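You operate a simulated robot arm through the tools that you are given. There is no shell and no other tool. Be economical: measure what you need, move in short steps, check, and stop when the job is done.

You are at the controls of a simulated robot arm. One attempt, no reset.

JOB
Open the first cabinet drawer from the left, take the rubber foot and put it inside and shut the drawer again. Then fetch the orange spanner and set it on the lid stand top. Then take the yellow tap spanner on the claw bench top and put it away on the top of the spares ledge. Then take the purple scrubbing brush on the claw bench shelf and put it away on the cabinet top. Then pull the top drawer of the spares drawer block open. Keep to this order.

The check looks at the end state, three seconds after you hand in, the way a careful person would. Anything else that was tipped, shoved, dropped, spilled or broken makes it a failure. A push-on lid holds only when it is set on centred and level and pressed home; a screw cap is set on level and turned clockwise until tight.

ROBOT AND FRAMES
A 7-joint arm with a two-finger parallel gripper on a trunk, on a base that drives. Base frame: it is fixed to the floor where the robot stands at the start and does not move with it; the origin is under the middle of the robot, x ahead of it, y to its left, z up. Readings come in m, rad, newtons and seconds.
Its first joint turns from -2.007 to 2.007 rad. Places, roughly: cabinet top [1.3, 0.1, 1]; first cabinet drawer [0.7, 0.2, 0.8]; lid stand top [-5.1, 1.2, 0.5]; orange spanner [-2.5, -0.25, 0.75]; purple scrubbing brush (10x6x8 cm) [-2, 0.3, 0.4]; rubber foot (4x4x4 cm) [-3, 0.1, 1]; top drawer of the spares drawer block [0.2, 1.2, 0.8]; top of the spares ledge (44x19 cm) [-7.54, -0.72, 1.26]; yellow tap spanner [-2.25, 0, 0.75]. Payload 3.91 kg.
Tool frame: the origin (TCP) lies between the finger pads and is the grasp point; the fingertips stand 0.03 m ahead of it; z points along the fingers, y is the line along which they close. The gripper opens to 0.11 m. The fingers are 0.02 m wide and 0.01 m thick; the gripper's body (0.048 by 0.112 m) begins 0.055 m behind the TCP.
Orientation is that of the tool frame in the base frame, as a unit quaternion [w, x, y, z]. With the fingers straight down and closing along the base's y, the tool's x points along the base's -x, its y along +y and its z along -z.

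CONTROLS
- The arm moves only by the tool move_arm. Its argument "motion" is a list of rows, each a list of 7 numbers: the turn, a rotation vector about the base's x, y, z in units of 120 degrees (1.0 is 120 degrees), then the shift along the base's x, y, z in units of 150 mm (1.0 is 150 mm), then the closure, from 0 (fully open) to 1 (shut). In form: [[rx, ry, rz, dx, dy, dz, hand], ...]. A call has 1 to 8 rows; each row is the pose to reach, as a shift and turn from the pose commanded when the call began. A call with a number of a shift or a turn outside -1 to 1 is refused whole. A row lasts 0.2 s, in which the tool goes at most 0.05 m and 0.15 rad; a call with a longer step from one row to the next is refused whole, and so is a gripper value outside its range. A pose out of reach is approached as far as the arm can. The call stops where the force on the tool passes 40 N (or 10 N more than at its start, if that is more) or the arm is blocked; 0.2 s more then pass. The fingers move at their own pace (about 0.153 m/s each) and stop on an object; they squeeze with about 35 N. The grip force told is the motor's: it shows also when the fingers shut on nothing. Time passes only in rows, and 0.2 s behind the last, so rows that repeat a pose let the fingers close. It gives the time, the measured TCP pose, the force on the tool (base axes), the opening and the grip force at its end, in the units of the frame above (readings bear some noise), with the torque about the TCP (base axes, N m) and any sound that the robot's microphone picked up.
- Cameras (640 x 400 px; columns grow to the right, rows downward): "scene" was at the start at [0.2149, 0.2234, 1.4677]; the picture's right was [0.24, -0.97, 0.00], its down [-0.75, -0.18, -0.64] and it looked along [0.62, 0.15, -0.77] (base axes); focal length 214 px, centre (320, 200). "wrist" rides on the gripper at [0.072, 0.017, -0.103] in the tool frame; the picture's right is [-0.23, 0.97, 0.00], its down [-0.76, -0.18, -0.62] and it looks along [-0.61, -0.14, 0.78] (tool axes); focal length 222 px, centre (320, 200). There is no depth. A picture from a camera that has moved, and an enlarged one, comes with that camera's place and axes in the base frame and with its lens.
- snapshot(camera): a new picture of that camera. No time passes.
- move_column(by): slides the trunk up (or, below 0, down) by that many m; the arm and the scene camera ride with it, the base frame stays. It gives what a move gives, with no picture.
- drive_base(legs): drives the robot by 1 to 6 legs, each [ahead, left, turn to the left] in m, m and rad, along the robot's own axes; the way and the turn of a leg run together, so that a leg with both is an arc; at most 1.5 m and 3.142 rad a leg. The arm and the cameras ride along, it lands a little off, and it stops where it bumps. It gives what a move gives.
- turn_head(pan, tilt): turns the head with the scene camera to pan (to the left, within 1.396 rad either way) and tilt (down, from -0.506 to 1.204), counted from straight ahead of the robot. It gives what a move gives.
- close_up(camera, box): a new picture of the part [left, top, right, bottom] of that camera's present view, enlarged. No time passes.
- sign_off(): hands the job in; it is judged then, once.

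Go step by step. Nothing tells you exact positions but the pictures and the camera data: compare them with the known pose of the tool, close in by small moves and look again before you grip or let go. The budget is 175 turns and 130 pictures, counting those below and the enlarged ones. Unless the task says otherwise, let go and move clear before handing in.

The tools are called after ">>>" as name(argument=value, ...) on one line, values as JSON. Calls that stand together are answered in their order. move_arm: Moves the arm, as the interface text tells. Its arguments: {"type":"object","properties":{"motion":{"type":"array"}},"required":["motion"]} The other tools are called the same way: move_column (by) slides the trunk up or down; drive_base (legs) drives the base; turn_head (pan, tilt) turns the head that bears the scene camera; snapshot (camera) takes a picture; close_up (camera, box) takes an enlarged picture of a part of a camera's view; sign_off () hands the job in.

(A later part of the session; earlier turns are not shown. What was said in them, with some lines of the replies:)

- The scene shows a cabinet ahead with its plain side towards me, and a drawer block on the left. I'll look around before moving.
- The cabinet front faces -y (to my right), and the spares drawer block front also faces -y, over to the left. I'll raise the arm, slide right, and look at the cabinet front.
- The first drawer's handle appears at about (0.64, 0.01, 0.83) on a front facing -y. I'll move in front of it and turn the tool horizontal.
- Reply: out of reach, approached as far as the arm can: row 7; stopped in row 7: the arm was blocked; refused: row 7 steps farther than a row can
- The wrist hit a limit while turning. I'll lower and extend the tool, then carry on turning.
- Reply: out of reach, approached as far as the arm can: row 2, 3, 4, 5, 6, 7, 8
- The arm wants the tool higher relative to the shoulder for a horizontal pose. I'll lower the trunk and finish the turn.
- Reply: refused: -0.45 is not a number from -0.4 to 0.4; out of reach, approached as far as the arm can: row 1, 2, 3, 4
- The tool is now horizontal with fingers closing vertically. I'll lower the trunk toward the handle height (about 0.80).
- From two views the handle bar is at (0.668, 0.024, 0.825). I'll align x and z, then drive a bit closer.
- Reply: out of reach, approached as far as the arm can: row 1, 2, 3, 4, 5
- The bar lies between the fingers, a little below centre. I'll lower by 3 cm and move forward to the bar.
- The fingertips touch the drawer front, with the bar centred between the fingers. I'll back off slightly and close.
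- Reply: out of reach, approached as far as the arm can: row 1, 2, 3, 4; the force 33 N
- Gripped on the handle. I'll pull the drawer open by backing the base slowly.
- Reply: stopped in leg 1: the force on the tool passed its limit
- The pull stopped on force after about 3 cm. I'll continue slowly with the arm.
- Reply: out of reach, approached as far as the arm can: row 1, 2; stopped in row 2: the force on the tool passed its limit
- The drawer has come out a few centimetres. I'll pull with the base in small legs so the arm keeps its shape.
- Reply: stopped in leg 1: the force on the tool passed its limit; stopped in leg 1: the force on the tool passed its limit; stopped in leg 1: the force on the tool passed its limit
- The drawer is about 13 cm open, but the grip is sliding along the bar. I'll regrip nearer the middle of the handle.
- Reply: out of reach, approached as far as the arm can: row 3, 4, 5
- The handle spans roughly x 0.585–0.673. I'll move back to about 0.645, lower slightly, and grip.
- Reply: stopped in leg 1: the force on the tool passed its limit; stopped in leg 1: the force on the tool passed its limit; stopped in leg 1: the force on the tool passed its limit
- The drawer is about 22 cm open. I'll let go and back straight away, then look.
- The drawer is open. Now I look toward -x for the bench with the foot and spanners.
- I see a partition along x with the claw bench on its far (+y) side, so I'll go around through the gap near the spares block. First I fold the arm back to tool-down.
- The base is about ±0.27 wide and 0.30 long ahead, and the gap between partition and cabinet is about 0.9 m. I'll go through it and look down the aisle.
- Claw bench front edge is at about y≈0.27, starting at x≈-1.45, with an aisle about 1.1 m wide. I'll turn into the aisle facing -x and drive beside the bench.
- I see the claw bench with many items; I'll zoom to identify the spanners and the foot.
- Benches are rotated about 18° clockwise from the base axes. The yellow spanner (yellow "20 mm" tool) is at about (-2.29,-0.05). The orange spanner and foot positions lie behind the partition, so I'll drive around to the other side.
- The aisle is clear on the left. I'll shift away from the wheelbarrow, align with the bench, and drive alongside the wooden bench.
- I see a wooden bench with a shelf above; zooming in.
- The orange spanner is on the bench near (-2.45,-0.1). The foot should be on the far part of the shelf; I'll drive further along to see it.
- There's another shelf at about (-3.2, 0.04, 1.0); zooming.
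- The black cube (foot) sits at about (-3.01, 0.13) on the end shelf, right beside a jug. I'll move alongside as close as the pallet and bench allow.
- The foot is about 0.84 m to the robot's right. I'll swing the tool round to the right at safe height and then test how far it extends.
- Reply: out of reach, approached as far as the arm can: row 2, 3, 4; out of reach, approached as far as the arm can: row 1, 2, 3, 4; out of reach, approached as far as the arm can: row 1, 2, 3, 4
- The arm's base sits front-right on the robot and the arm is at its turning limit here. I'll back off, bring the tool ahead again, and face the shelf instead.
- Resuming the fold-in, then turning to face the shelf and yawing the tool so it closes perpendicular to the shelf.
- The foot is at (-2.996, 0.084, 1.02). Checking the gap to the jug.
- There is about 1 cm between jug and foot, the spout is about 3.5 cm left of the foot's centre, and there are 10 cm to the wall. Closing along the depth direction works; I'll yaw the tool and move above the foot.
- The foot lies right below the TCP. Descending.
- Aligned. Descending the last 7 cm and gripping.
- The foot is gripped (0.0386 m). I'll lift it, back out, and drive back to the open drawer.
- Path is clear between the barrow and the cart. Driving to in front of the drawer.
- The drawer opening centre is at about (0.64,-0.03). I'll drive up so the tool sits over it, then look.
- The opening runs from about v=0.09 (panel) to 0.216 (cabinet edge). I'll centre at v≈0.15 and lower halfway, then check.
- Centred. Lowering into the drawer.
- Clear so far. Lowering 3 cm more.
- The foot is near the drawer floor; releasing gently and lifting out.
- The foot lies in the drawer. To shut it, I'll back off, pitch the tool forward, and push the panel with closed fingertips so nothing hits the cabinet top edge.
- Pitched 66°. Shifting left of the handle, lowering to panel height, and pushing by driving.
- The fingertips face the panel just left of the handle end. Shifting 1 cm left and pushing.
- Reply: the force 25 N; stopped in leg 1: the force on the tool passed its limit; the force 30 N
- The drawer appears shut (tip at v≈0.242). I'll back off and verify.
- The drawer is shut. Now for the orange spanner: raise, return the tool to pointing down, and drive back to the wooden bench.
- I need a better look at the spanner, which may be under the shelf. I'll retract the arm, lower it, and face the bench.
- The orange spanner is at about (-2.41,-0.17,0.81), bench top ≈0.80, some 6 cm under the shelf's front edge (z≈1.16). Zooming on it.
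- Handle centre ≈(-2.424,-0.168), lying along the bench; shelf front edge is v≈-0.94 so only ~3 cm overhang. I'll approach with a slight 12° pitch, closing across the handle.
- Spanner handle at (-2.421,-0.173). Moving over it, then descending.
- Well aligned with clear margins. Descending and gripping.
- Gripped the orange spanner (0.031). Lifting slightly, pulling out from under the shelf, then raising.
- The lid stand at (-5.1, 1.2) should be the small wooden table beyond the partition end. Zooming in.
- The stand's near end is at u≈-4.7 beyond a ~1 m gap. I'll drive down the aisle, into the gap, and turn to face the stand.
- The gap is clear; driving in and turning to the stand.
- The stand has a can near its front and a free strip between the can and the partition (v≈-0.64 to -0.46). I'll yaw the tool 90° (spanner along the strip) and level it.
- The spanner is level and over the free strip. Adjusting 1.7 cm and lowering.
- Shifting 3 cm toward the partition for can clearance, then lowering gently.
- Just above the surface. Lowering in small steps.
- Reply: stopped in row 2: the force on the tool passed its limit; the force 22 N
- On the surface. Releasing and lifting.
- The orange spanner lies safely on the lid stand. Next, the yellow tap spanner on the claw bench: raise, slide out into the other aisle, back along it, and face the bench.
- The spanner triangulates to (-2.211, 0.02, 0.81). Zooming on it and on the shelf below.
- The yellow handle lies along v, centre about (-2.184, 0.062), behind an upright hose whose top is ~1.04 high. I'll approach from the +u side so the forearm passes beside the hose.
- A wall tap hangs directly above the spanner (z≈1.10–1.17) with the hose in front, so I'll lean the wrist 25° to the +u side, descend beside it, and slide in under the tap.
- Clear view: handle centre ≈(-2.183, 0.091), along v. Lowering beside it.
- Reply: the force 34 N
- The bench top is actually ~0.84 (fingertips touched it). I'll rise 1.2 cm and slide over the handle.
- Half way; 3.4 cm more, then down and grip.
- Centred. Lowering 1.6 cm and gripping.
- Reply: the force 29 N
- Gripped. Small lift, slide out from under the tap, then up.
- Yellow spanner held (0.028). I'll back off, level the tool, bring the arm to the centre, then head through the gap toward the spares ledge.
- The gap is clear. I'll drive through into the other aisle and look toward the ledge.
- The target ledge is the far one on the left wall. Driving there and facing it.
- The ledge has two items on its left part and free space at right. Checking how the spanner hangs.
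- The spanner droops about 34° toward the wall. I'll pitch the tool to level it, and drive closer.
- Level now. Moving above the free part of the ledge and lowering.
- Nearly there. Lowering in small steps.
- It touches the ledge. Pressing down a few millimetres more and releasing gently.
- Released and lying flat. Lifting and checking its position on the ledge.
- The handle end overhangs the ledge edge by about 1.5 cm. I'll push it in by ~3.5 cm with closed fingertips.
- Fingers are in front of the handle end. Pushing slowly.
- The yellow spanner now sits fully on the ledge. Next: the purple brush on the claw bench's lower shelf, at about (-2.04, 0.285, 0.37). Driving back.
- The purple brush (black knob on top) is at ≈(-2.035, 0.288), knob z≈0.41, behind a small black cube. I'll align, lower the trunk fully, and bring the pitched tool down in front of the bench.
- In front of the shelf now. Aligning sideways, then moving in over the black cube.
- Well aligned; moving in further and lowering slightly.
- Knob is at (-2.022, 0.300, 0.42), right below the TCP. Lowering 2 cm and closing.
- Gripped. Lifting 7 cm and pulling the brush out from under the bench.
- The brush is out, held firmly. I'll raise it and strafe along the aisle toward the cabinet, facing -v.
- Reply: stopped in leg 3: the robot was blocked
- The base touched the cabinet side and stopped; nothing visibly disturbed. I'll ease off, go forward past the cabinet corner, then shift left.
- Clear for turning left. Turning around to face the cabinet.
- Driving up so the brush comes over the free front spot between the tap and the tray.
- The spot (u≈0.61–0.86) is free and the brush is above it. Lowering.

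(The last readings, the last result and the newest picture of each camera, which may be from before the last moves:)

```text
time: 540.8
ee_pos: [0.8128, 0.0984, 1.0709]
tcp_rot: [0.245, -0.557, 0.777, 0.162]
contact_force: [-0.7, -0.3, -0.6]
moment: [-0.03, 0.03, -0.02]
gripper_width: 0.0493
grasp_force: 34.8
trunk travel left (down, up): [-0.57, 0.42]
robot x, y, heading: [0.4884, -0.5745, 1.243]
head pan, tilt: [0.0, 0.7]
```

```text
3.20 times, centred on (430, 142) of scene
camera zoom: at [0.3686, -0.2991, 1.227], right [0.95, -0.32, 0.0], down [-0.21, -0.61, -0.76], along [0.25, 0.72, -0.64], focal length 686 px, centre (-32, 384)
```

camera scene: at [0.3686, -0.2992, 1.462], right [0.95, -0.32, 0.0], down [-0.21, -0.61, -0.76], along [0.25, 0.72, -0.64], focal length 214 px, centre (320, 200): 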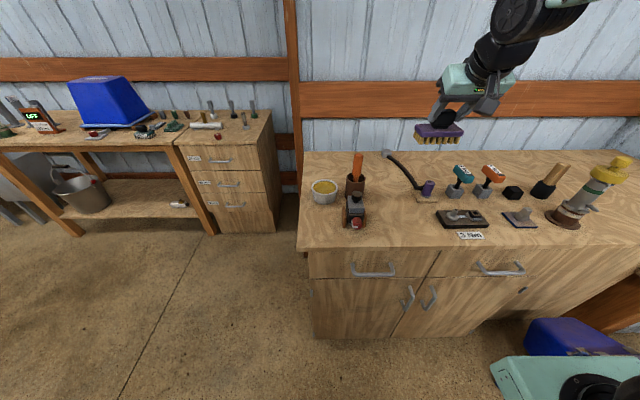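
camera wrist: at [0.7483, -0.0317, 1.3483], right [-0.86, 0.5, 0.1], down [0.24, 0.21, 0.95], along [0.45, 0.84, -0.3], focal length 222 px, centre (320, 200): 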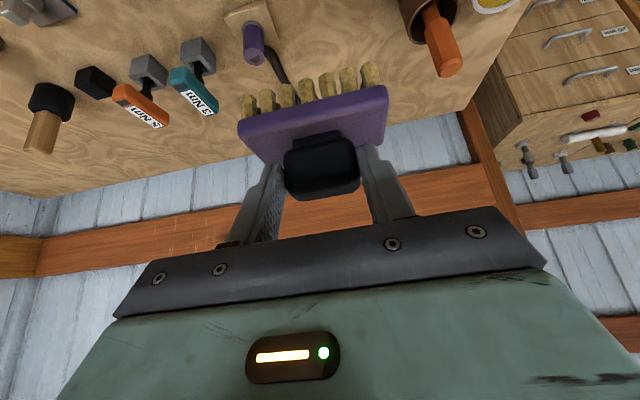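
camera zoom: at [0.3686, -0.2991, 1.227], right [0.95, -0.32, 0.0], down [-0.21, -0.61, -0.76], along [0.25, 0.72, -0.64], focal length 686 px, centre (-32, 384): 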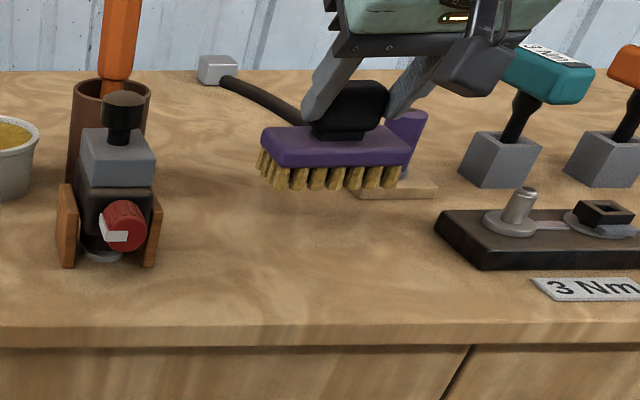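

Clear on all sides. Lowering in small steps.

>>> move_arm(motion=[[0, 0, 0, 0, 0, -0.07, 1], [0, 0, 0, 0, 0, -0.14, 1], [0, 0, 0, 0, 0, -0.2, 1], [0, 0, 0, 0, 0, -0.25, 1]])

>>> close_up(camera="scene", box=[330, 80, 530, 205])

```text
time: 541.8
ee_pos: [0.8122, 0.0982, 1.033]
tcp_rot: [0.245, -0.556, 0.777, 0.161]
contact_force: [-1.1, -0.6, -2.2]
moment: [-0.04, 0.0, 0.01]
gripper_width: 0.0494
grasp_force: 35.4
trunk travel left (down, up): [-0.57, 0.42]
robot x, y, heading: [0.488, -0.5818, 1.243]
head pan, tilt: [0.0, 0.7]
```

```text
3.20 times, centred on (430, 142) of scene
camera zoom: at [0.3686, -0.2992, 1.227], right [0.95, -0.32, 0.0], down [-0.21, -0.61, -0.76], along [0.25, 0.72, -0.64], focal length 686 px, centre (-32, 384)
```

zoom: 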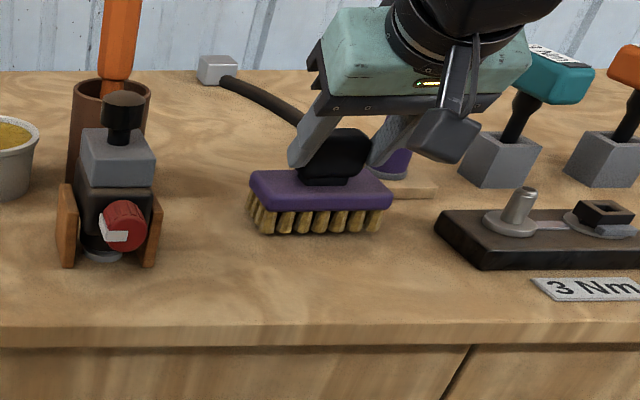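

>>> move_arm(motion=[[0, 0, 0, 0, 0, -0.04, 1], [0, 0, 0, 0, 0, -0.08, 1], [0, 0, 0, 0, 0, -0.12, 1]])

```text
time: 542.5
ee_pos: [0.8138, 0.1025, 1.0271]
tcp_rot: [0.254, -0.553, 0.775, 0.168]
contact_force: [1.1, 0.4, 12.5]
moment: [0.1, 0.35, 0.07]
gripper_width: 0.0495
grasp_force: 35.5
trunk travel left (down, up): [-0.57, 0.42]
robot x, y, heading: [0.49, -0.5804, 1.242]
head pan, tilt: [0.0, 0.7]
stopped in row 3: the force on the tool passed its limit (the readings are from after the stop); the commanded pose is now the measured one
```

Touching down. Releasing and withdrawing along the tool axis.

>>> move_arm(motion=[[0, 0, 0, 0, 0, 0.01, 0.7], [0, 0, 0, 0, 0, 0.01, 0.4], [0, 0, 0, 0, 0, 0.01, 0.25], [0, 0, 0, 0, 0, 0.01, 0.25], [0, 0, 0, -0.02, -0.07, 0.15, 0.25], [0, 0, 0, -0.06, -0.18, 0.35, 0.25], [0, 0, 0, -0.1, -0.3, 0.6, 0.25], [0, 0, 0, -0.14, -0.4, 0.85, 0.25]])

>>> move_column(by=0.25)

>>> drive_base(legs=[[-0.42, 0, 0.015]])

>>> snapshot(camera="scene")

```text
time: 544.3
ee_pos: [0.7919, 0.0449, 1.1508]
tcp_rot: [0.251, -0.554, 0.776, 0.165]
contact_force: [-0.1, 0.3, 0.2]
moment: [0.02, 0.01, 0.0]
gripper_width: 0.0825
grasp_force: 0.1
trunk travel left (down, up): [-0.57, 0.42]
robot x, y, heading: [0.4908, -0.5741, 1.24]
head pan, tilt: [0.0, 0.7]
```

```text
time: 546.9
ee_pos: [0.7917, 0.0452, 1.4012]
tcp_rot: [0.251, -0.554, 0.776, 0.165]
contact_force: [1.0, 0.2, -0.2]
moment: [0.01, -0.06, -0.02]
gripper_width: 0.0825
grasp_force: 0.1
trunk travel left (down, up): [-0.82, 0.17]
robot x, y, heading: [0.487, -0.5794, 1.252]
head pan, tilt: [0.0, 0.7]
```

```text
time: 549.5
ee_pos: [0.6517, -0.3521, 1.4008]
tcp_rot: [0.25, -0.559, 0.773, 0.167]
contact_force: [-0.4, -0.6, 0.3]
moment: [0.02, -0.01, 0.0]
gripper_width: 0.0825
grasp_force: 0.1
trunk travel left (down, up): [-0.82, 0.17]
robot x, y, heading: [0.3586, -0.9793, 1.254]
head pan, tilt: [0.0, 0.7]
```

```text
14 pictures are left
camera scene: at [0.2321, -0.7007, 1.477], right [0.95, -0.31, 0.0], down [-0.2, -0.61, -0.76], along [0.24, 0.73, -0.64], focal length 214 px, centre (320, 200)
```

scene: 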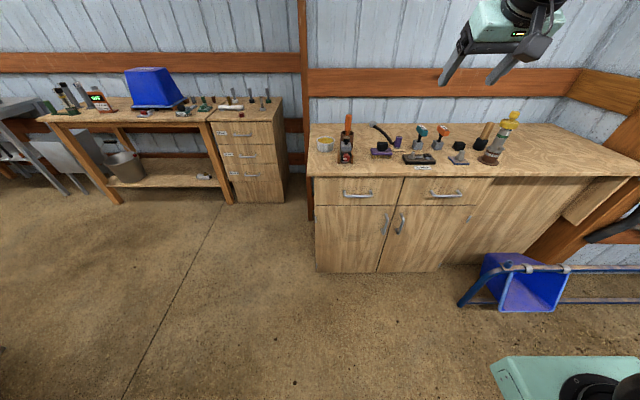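

The brush rests on the cabinet top. Last: the spares block's top drawer, handle ≈(0.17, 0.95, 0.83). I'll reorient the tool forward with vertical closing.

>>> move_arm(motion=[[0.0041, -0.0554, 0.037, 0, 0, 0, 0], [0.0083, -0.1108, 0.0739, 0, 0, 0, 0], [0.0124, -0.1662, 0.1108, 0, 0, 0, 0], [0.0166, -0.2217, 0.1478, 0, 0, 0, 0], [0.0207, -0.2771, 0.1848, 0, 0, 0, 0], [0.0248, -0.3325, 0.2217, 0, 0, 0, 0], [0.029, -0.3879, 0.2587, 0, 0, 0, 0], [0.0331, -0.4433, 0.2956, 0, 0, 0, 0]])

>>> move_arm(motion=[[0.0041, -0.0554, 0.037, 0, 0, 0, 0], [0.0083, -0.1108, 0.0739, 0, 0, 0, 0], [0.0124, -0.1662, 0.1108, 0, 0, 0, 0], [0.0166, -0.2217, 0.1478, 0, 0, 0, 0], [0.0166, -0.2217, 0.1478, 0, 0, 0, 0]])

```text
time: 551.3
ee_pos: [0.651, -0.3516, 1.401]
tcp_rot: [-0.522, 0.766, -0.375, 0.005]
contact_force: [-0.4, -0.6, 0.5]
moment: [0.04, -0.01, -0.02]
gripper_width: 0.1102
grasp_force: 0.1
trunk travel left (down, up): [-0.82, 0.17]
robot x, y, heading: [0.358, -0.9814, 1.254]
head pan, tilt: [0.0, 0.7]
```

```text
time: 552.5
ee_pos: [0.6505, -0.3527, 1.4004]
tcp_rot: [-0.601, 0.784, -0.124, 0.096]
contact_force: [0.9, 0.0, -0.2]
moment: [-0.02, 0.02, -0.02]
gripper_width: 0.11
grasp_force: 0.1
trunk travel left (down, up): [-0.82, 0.17]
robot x, y, heading: [0.3594, -0.9789, 1.251]
head pan, tilt: [0.0, 0.7]
```

Pose reached exactly. Driving to the front of the spares block.

>>> drive_base(legs=[[0, 0.44, 0.005], [0.57, 0, 0], [0, 0.36, 0], [0.25, 0, 0]])

>>> move_column(by=-0.4)

>>> turn_head(pan=-0.15, tilt=0.5)

>>> snapshot(camera="scene")

>>> snapshot(camera="wrist")

```text
time: 561.4
ee_pos: [0.115, 0.6717, 1.4014]
tcp_rot: [-0.601, 0.784, -0.123, 0.095]
contact_force: [-1.0, 0.9, -0.4]
moment: [-0.02, -0.01, -0.03]
gripper_width: 0.1101
grasp_force: 0.0
trunk travel left (down, up): [-0.82, 0.17]
robot x, y, heading: [-0.1714, 0.0448, 1.258]
head pan, tilt: [0.0, 0.7]
```

```text
time: 565.2
ee_pos: [0.1143, 0.6728, 1.0004]
tcp_rot: [-0.601, 0.784, -0.122, 0.093]
contact_force: [0.0, 0.7, -0.2]
moment: [-0.01, -0.01, -0.02]
gripper_width: 0.1101
grasp_force: 0.0
trunk travel left (down, up): [-0.42, 0.57]
robot x, y, heading: [-0.1775, 0.0457, 1.259]
head pan, tilt: [0.0, 0.7]
```

```text
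time: 566.0
ee_pos: [0.1147, 0.6722, 1.0005]
tcp_rot: [-0.601, 0.784, -0.123, 0.095]
contact_force: [1.1, -0.2, -0.3]
moment: [-0.02, -0.03, 0.03]
gripper_width: 0.1102
grasp_force: 0.0
trunk travel left (down, up): [-0.42, 0.57]
robot x, y, heading: [-0.1783, 0.0388, 1.255]
head pan, tilt: [-0.15, 0.499]
```

```text
13 pictures are left
camera scene: at [-0.2889, 0.3232, 1.0946], right [0.9, -0.45, 0.0], down [-0.21, -0.43, -0.88], along [0.39, 0.79, -0.48], focal length 214 px, centre (320, 200)
```

scene: 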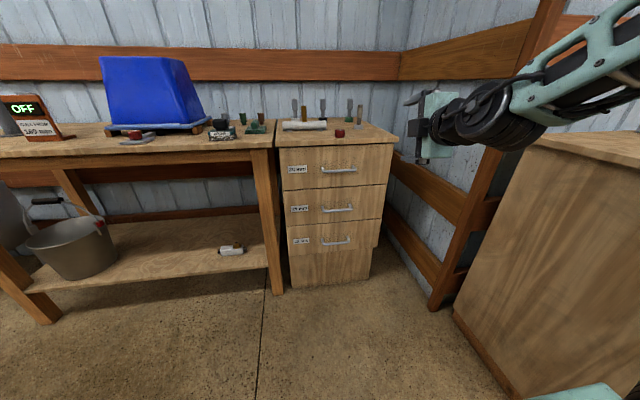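

```text
12 pictures are left
camera wrist: at [0.1519, 0.5499, 1.0103], right [-0.29, -0.17, -0.94], down [-0.89, -0.3, 0.33], along [-0.34, 0.94, -0.07], focal length 222 px, centre (320, 200)
```

wrist: 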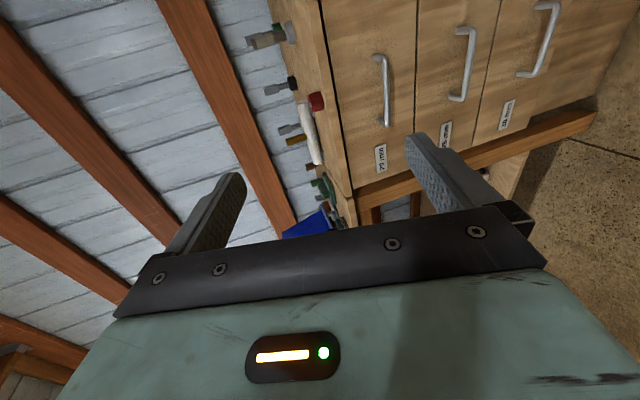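

Top handle triangulates to (0.161, 1.053, 0.77). Aligning and approaching.

>>> move_arm(motion=[[0, 0, 0, -0.16, 0.05, 0, 0], [0, 0, 0, -0.32, 0.1, 0, 0], [0, 0, 0, -0.463, 0.15, 0, 0]])

>>> move_column(by=-0.225)

>>> drive_base(legs=[[0.28, 0, 0]])

>>> snapshot(camera="wrist")

```text
time: 566.8
ee_pos: [0.0438, 0.6935, 1.0018]
tcp_rot: [-0.602, 0.783, -0.124, 0.095]
contact_force: [0.2, -0.2, 0.2]
moment: [0.02, -0.01, -0.02]
gripper_width: 0.1099
grasp_force: 0.0
trunk travel left (down, up): [-0.42, 0.57]
robot x, y, heading: [-0.1774, 0.0425, 1.261]
head pan, tilt: [-0.15, 0.499]
```

```text
time: 569.1
ee_pos: [0.0431, 0.6928, 0.7765]
tcp_rot: [-0.601, 0.784, -0.123, 0.094]
contact_force: [0.8, 0.0, -0.3]
moment: [0.01, -0.02, -0.01]
gripper_width: 0.1102
grasp_force: 0.0
trunk travel left (down, up): [-0.195, 0.795]
robot x, y, heading: [-0.1769, 0.0442, 1.263]
head pan, tilt: [-0.15, 0.499]
```

```text
time: 571.1
ee_pos: [0.1294, 0.9627, 0.7775]
tcp_rot: [-0.601, 0.784, -0.122, 0.094]
contact_force: [-0.4, 0.4, 0.7]
moment: [0.01, -0.03, 0.01]
gripper_width: 0.1101
grasp_force: 0.0
trunk travel left (down, up): [-0.195, 0.795]
robot x, y, heading: [-0.0906, 0.3154, 1.258]
head pan, tilt: [-0.15, 0.499]
```

```text
11 pictures are left
camera wrist: at [0.1673, 0.841, 0.7867], right [-0.29, -0.17, -0.94], down [-0.89, -0.3, 0.33], along [-0.34, 0.94, -0.07], focal length 222 px, centre (320, 200)
```

wrist: 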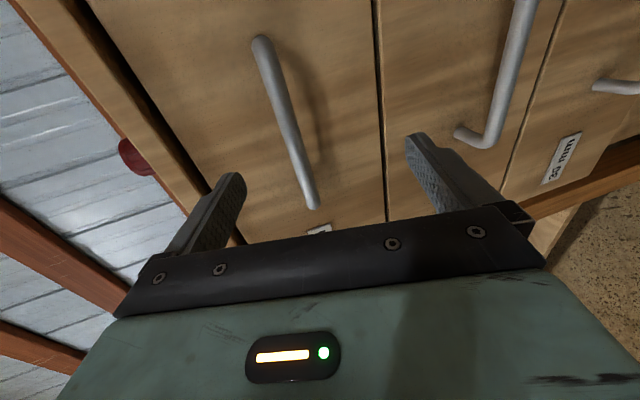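

The bar is centred between the fingers. Advancing 8.5 cm.

>>> drive_base(legs=[[0.08, 0, 0]])

>>> snapshot(camera="wrist")

```text
time: 572.2
ee_pos: [0.1491, 1.0188, 0.7779]
tcp_rot: [-0.604, 0.782, -0.124, 0.094]
contact_force: [-4.5, -21.9, -1.5]
moment: [1.11, -0.22, -0.12]
gripper_width: 0.1069
grasp_force: 0.2
trunk travel left (down, up): [-0.195, 0.795]
robot x, y, heading: [-0.0695, 0.3712, 1.256]
head pan, tilt: [-0.15, 0.499]
stopped in leg 1: the force on the tool passed its limit (the readings are from after the stop); the commanded pose is now the measured one
```

```text
10 pictures are left
camera wrist: at [0.1854, 0.8967, 0.7872], right [-0.29, -0.17, -0.94], down [-0.89, -0.3, 0.33], along [-0.34, 0.94, -0.06], focal length 222 px, centre (320, 200)
```

wrist: 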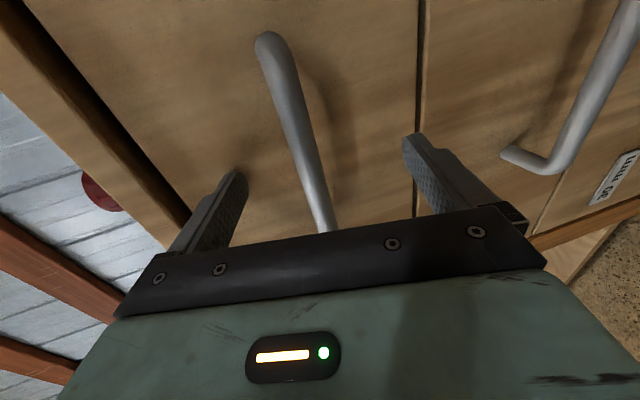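

Fingertips touch the drawer front with the bar between them. Backing 4 mm and closing.

>>> move_arm(motion=[[0, 0, 0, -0.01, -0.03, 0, 0.2], [0, 0, 0, -0.01, -0.03, 0, 0.6], [0, 0, 0, -0.01, -0.03, 0, 1], [0, 0, 0, -0.01, -0.03, 0, 1], [0, 0, 0, -0.01, -0.03, 0, 1]])

>>> drive_base(legs=[[-0.05, 0, 0]])

>>> snapshot(camera="wrist")

```text
time: 573.4
ee_pos: [0.1473, 1.0158, 0.781]
tcp_rot: [-0.606, 0.781, -0.123, 0.094]
contact_force: [-0.6, 2.0, 24.6]
moment: [0.08, -0.32, 0.04]
gripper_width: 0.0138
grasp_force: 45.0
trunk travel left (down, up): [-0.195, 0.795]
robot x, y, heading: [-0.0664, 0.3755, 1.258]
head pan, tilt: [-0.15, 0.499]
```

```text
time: 574.3
ee_pos: [0.131, 0.9677, 0.7815]
tcp_rot: [-0.606, 0.78, -0.123, 0.094]
contact_force: [-7.8, 1.7, 32.1]
moment: [0.13, -0.34, -0.13]
gripper_width: 0.0136
grasp_force: 45.2
trunk travel left (down, up): [-0.195, 0.795]
robot x, y, heading: [-0.0875, 0.325, 1.256]
head pan, tilt: [-0.15, 0.499]
```

```text
9 pictures are left
camera wrist: at [0.1687, 0.8455, 0.7901], right [-0.29, -0.16, -0.94], down [-0.9, -0.3, 0.33], along [-0.34, 0.94, -0.06], focal length 222 px, centre (320, 200)
```

wrist: 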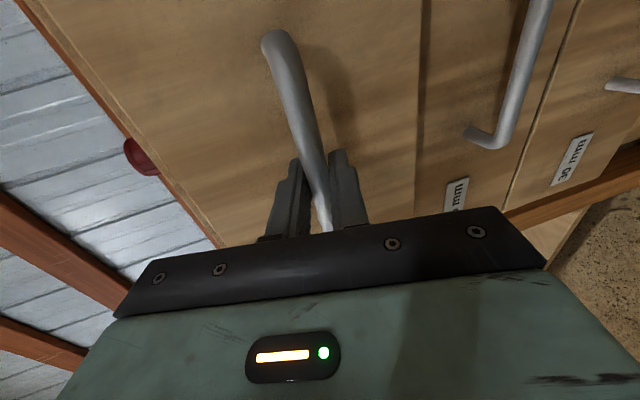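

The drawer is coming out. Relieving vertical load and continuing to pull.

>>> move_column(by=0.004)

>>> drive_base(legs=[[-0.06, 0, 0]])

>>> drive_base(legs=[[-0.06, 0, 0]])

>>> drive_base(legs=[[-0.05, 0, 0]])

>>> snapshot(camera="scene")

```text
time: 574.8
ee_pos: [0.1305, 0.968, 0.7819]
tcp_rot: [-0.603, 0.782, -0.123, 0.093]
contact_force: [-1.3, 0.3, -15.3]
moment: [-0.06, -0.32, -0.53]
gripper_width: 0.0138
grasp_force: 45.1
trunk travel left (down, up): [-0.199, 0.791]
robot x, y, heading: [-0.0861, 0.3277, 1.257]
head pan, tilt: [-0.15, 0.499]
```

```text
time: 575.8
ee_pos: [0.1146, 0.9121, 0.782]
tcp_rot: [-0.603, 0.783, -0.124, 0.094]
contact_force: [-2.8, 3.5, -31.0]
moment: [-0.17, 0.05, 0.07]
gripper_width: 0.0139
grasp_force: 45.7
trunk travel left (down, up): [-0.199, 0.791]
robot x, y, heading: [-0.103, 0.2693, 1.256]
head pan, tilt: [-0.15, 0.499]
```

```text
time: 576.8
ee_pos: [0.0946, 0.8539, 0.7816]
tcp_rot: [-0.602, 0.783, -0.122, 0.094]
contact_force: [2.9, -0.7, -10.3]
moment: [-0.12, -0.13, 0.0]
gripper_width: 0.0139
grasp_force: 44.7
trunk travel left (down, up): [-0.199, 0.791]
robot x, y, heading: [-0.1227, 0.2107, 1.259]
head pan, tilt: [-0.15, 0.499]
```

```text
time: 577.7
ee_pos: [0.0789, 0.8067, 0.781]
tcp_rot: [-0.602, 0.783, -0.124, 0.094]
contact_force: [10.0, -3.8, -2.2]
moment: [-0.09, -0.21, 0.18]
gripper_width: 0.0135
grasp_force: 45.2
trunk travel left (down, up): [-0.199, 0.791]
robot x, y, heading: [-0.1403, 0.165, 1.258]
head pan, tilt: [-0.15, 0.499]
```

```text
8 pictures are left
camera scene: at [-0.2501, 0.4431, 0.8737], right [0.89, -0.45, 0.0], down [-0.21, -0.43, -0.88], along [0.39, 0.79, -0.48], focal length 214 px, centre (320, 200)
```

scene: 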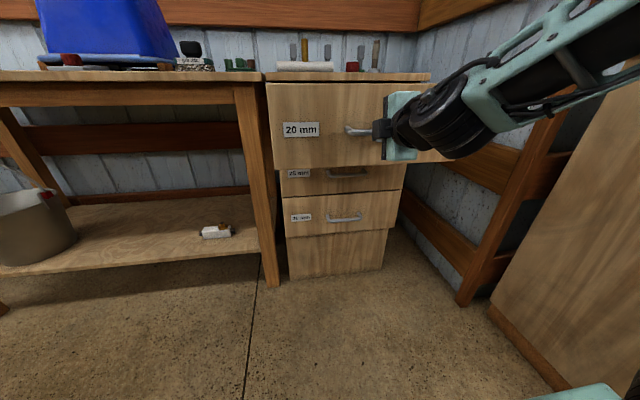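

About 21 cm out. Pulling a little further, then releasing.

>>> drive_base(legs=[[-0.05, 0, 0]])

>>> move_arm(motion=[[0, 0, 0, 0, 0, 0, 0.6], [0, 0, 0, 0, 0, 0, 0.2], [0, 0, 0, 0, 0, 0, 0.0], [0, 0, 0, 0, 0, 0, 0.0]])

>>> drive_base(legs=[[-0.15, 0, 0]])

>>> move_column(by=0.3)

>>> snapshot(camera="scene")

```text
time: 578.6
ee_pos: [0.0635, 0.7575, 0.7815]
tcp_rot: [-0.602, 0.783, -0.124, 0.094]
contact_force: [-1.8, 1.4, -0.6]
moment: [-0.05, -0.16, -0.15]
gripper_width: 0.0137
grasp_force: 45.0
trunk travel left (down, up): [-0.199, 0.791]
robot x, y, heading: [-0.1531, 0.1179, 1.257]
head pan, tilt: [-0.15, 0.499]
```

```text
time: 579.6
ee_pos: [0.0635, 0.757, 0.7817]
tcp_rot: [-0.602, 0.783, -0.123, 0.094]
contact_force: [0.4, -0.2, 0.0]
moment: [-0.01, 0.01, 0.01]
gripper_width: 0.1102
grasp_force: 0.0
trunk travel left (down, up): [-0.199, 0.791]
robot x, y, heading: [-0.1519, 0.1142, 1.26]
head pan, tilt: [-0.15, 0.499]
```

```text
time: 581.0
ee_pos: [0.0164, 0.6155, 0.7819]
tcp_rot: [-0.603, 0.783, -0.123, 0.093]
contact_force: [-0.1, -0.1, -0.1]
moment: [0.0, -0.01, -0.02]
gripper_width: 0.11
grasp_force: 0.0
trunk travel left (down, up): [-0.199, 0.791]
robot x, y, heading: [-0.1994, -0.0297, 1.264]
head pan, tilt: [-0.15, 0.499]
```

```text
time: 584.0
ee_pos: [0.0164, 0.615, 1.0826]
tcp_rot: [-0.603, 0.783, -0.123, 0.093]
contact_force: [0.6, -0.4, -0.7]
moment: [-0.01, -0.02, 0.0]
gripper_width: 0.1097
grasp_force: 0.1
trunk travel left (down, up): [-0.499, 0.491]
robot x, y, heading: [-0.2009, -0.0288, 1.26]
head pan, tilt: [-0.15, 0.499]
```

```text
7 pictures are left
camera scene: at [-0.3124, 0.2521, 1.1737], right [0.9, -0.45, 0.0], down [-0.21, -0.43, -0.88], along [0.39, 0.79, -0.48], focal length 214 px, centre (320, 200)
```

scene: 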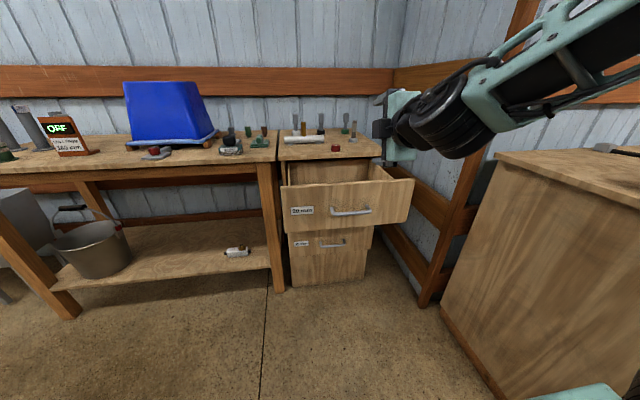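

The top drawer of the spares block is about 26 cm open, the items on top are undisturbed, and the gripper is clear. Handing in.

>>> sign_off()

```text
The job is handed in.
```

All five steps were done in the order you gave, and the job is handed in. I did not look at every spot again just before handing in; the results below come from the last picture I took at each place.

- **Rubber foot:** it is in the first cabinet drawer from the left, and the drawer is shut.
- **Orange spanner:** it lies flat on the lid stand, between the can and the partition.
- **Yellow tap spanner:** it lies fully on the spares ledge. I first set it down slightly over the front edge, then pushed it in about 3.5 cm.
- **Purple brush:** it stands on the cabinet top, at the front between the tap and the tray.
- **Spares drawer block:** the top drawer is about 26 cm open, and the gripper is clear of it.

Carrying the brush, the base stopped against something on its left, most likely the side of the cabinet. In the pictures afterwards nothing looked moved or knocked over.
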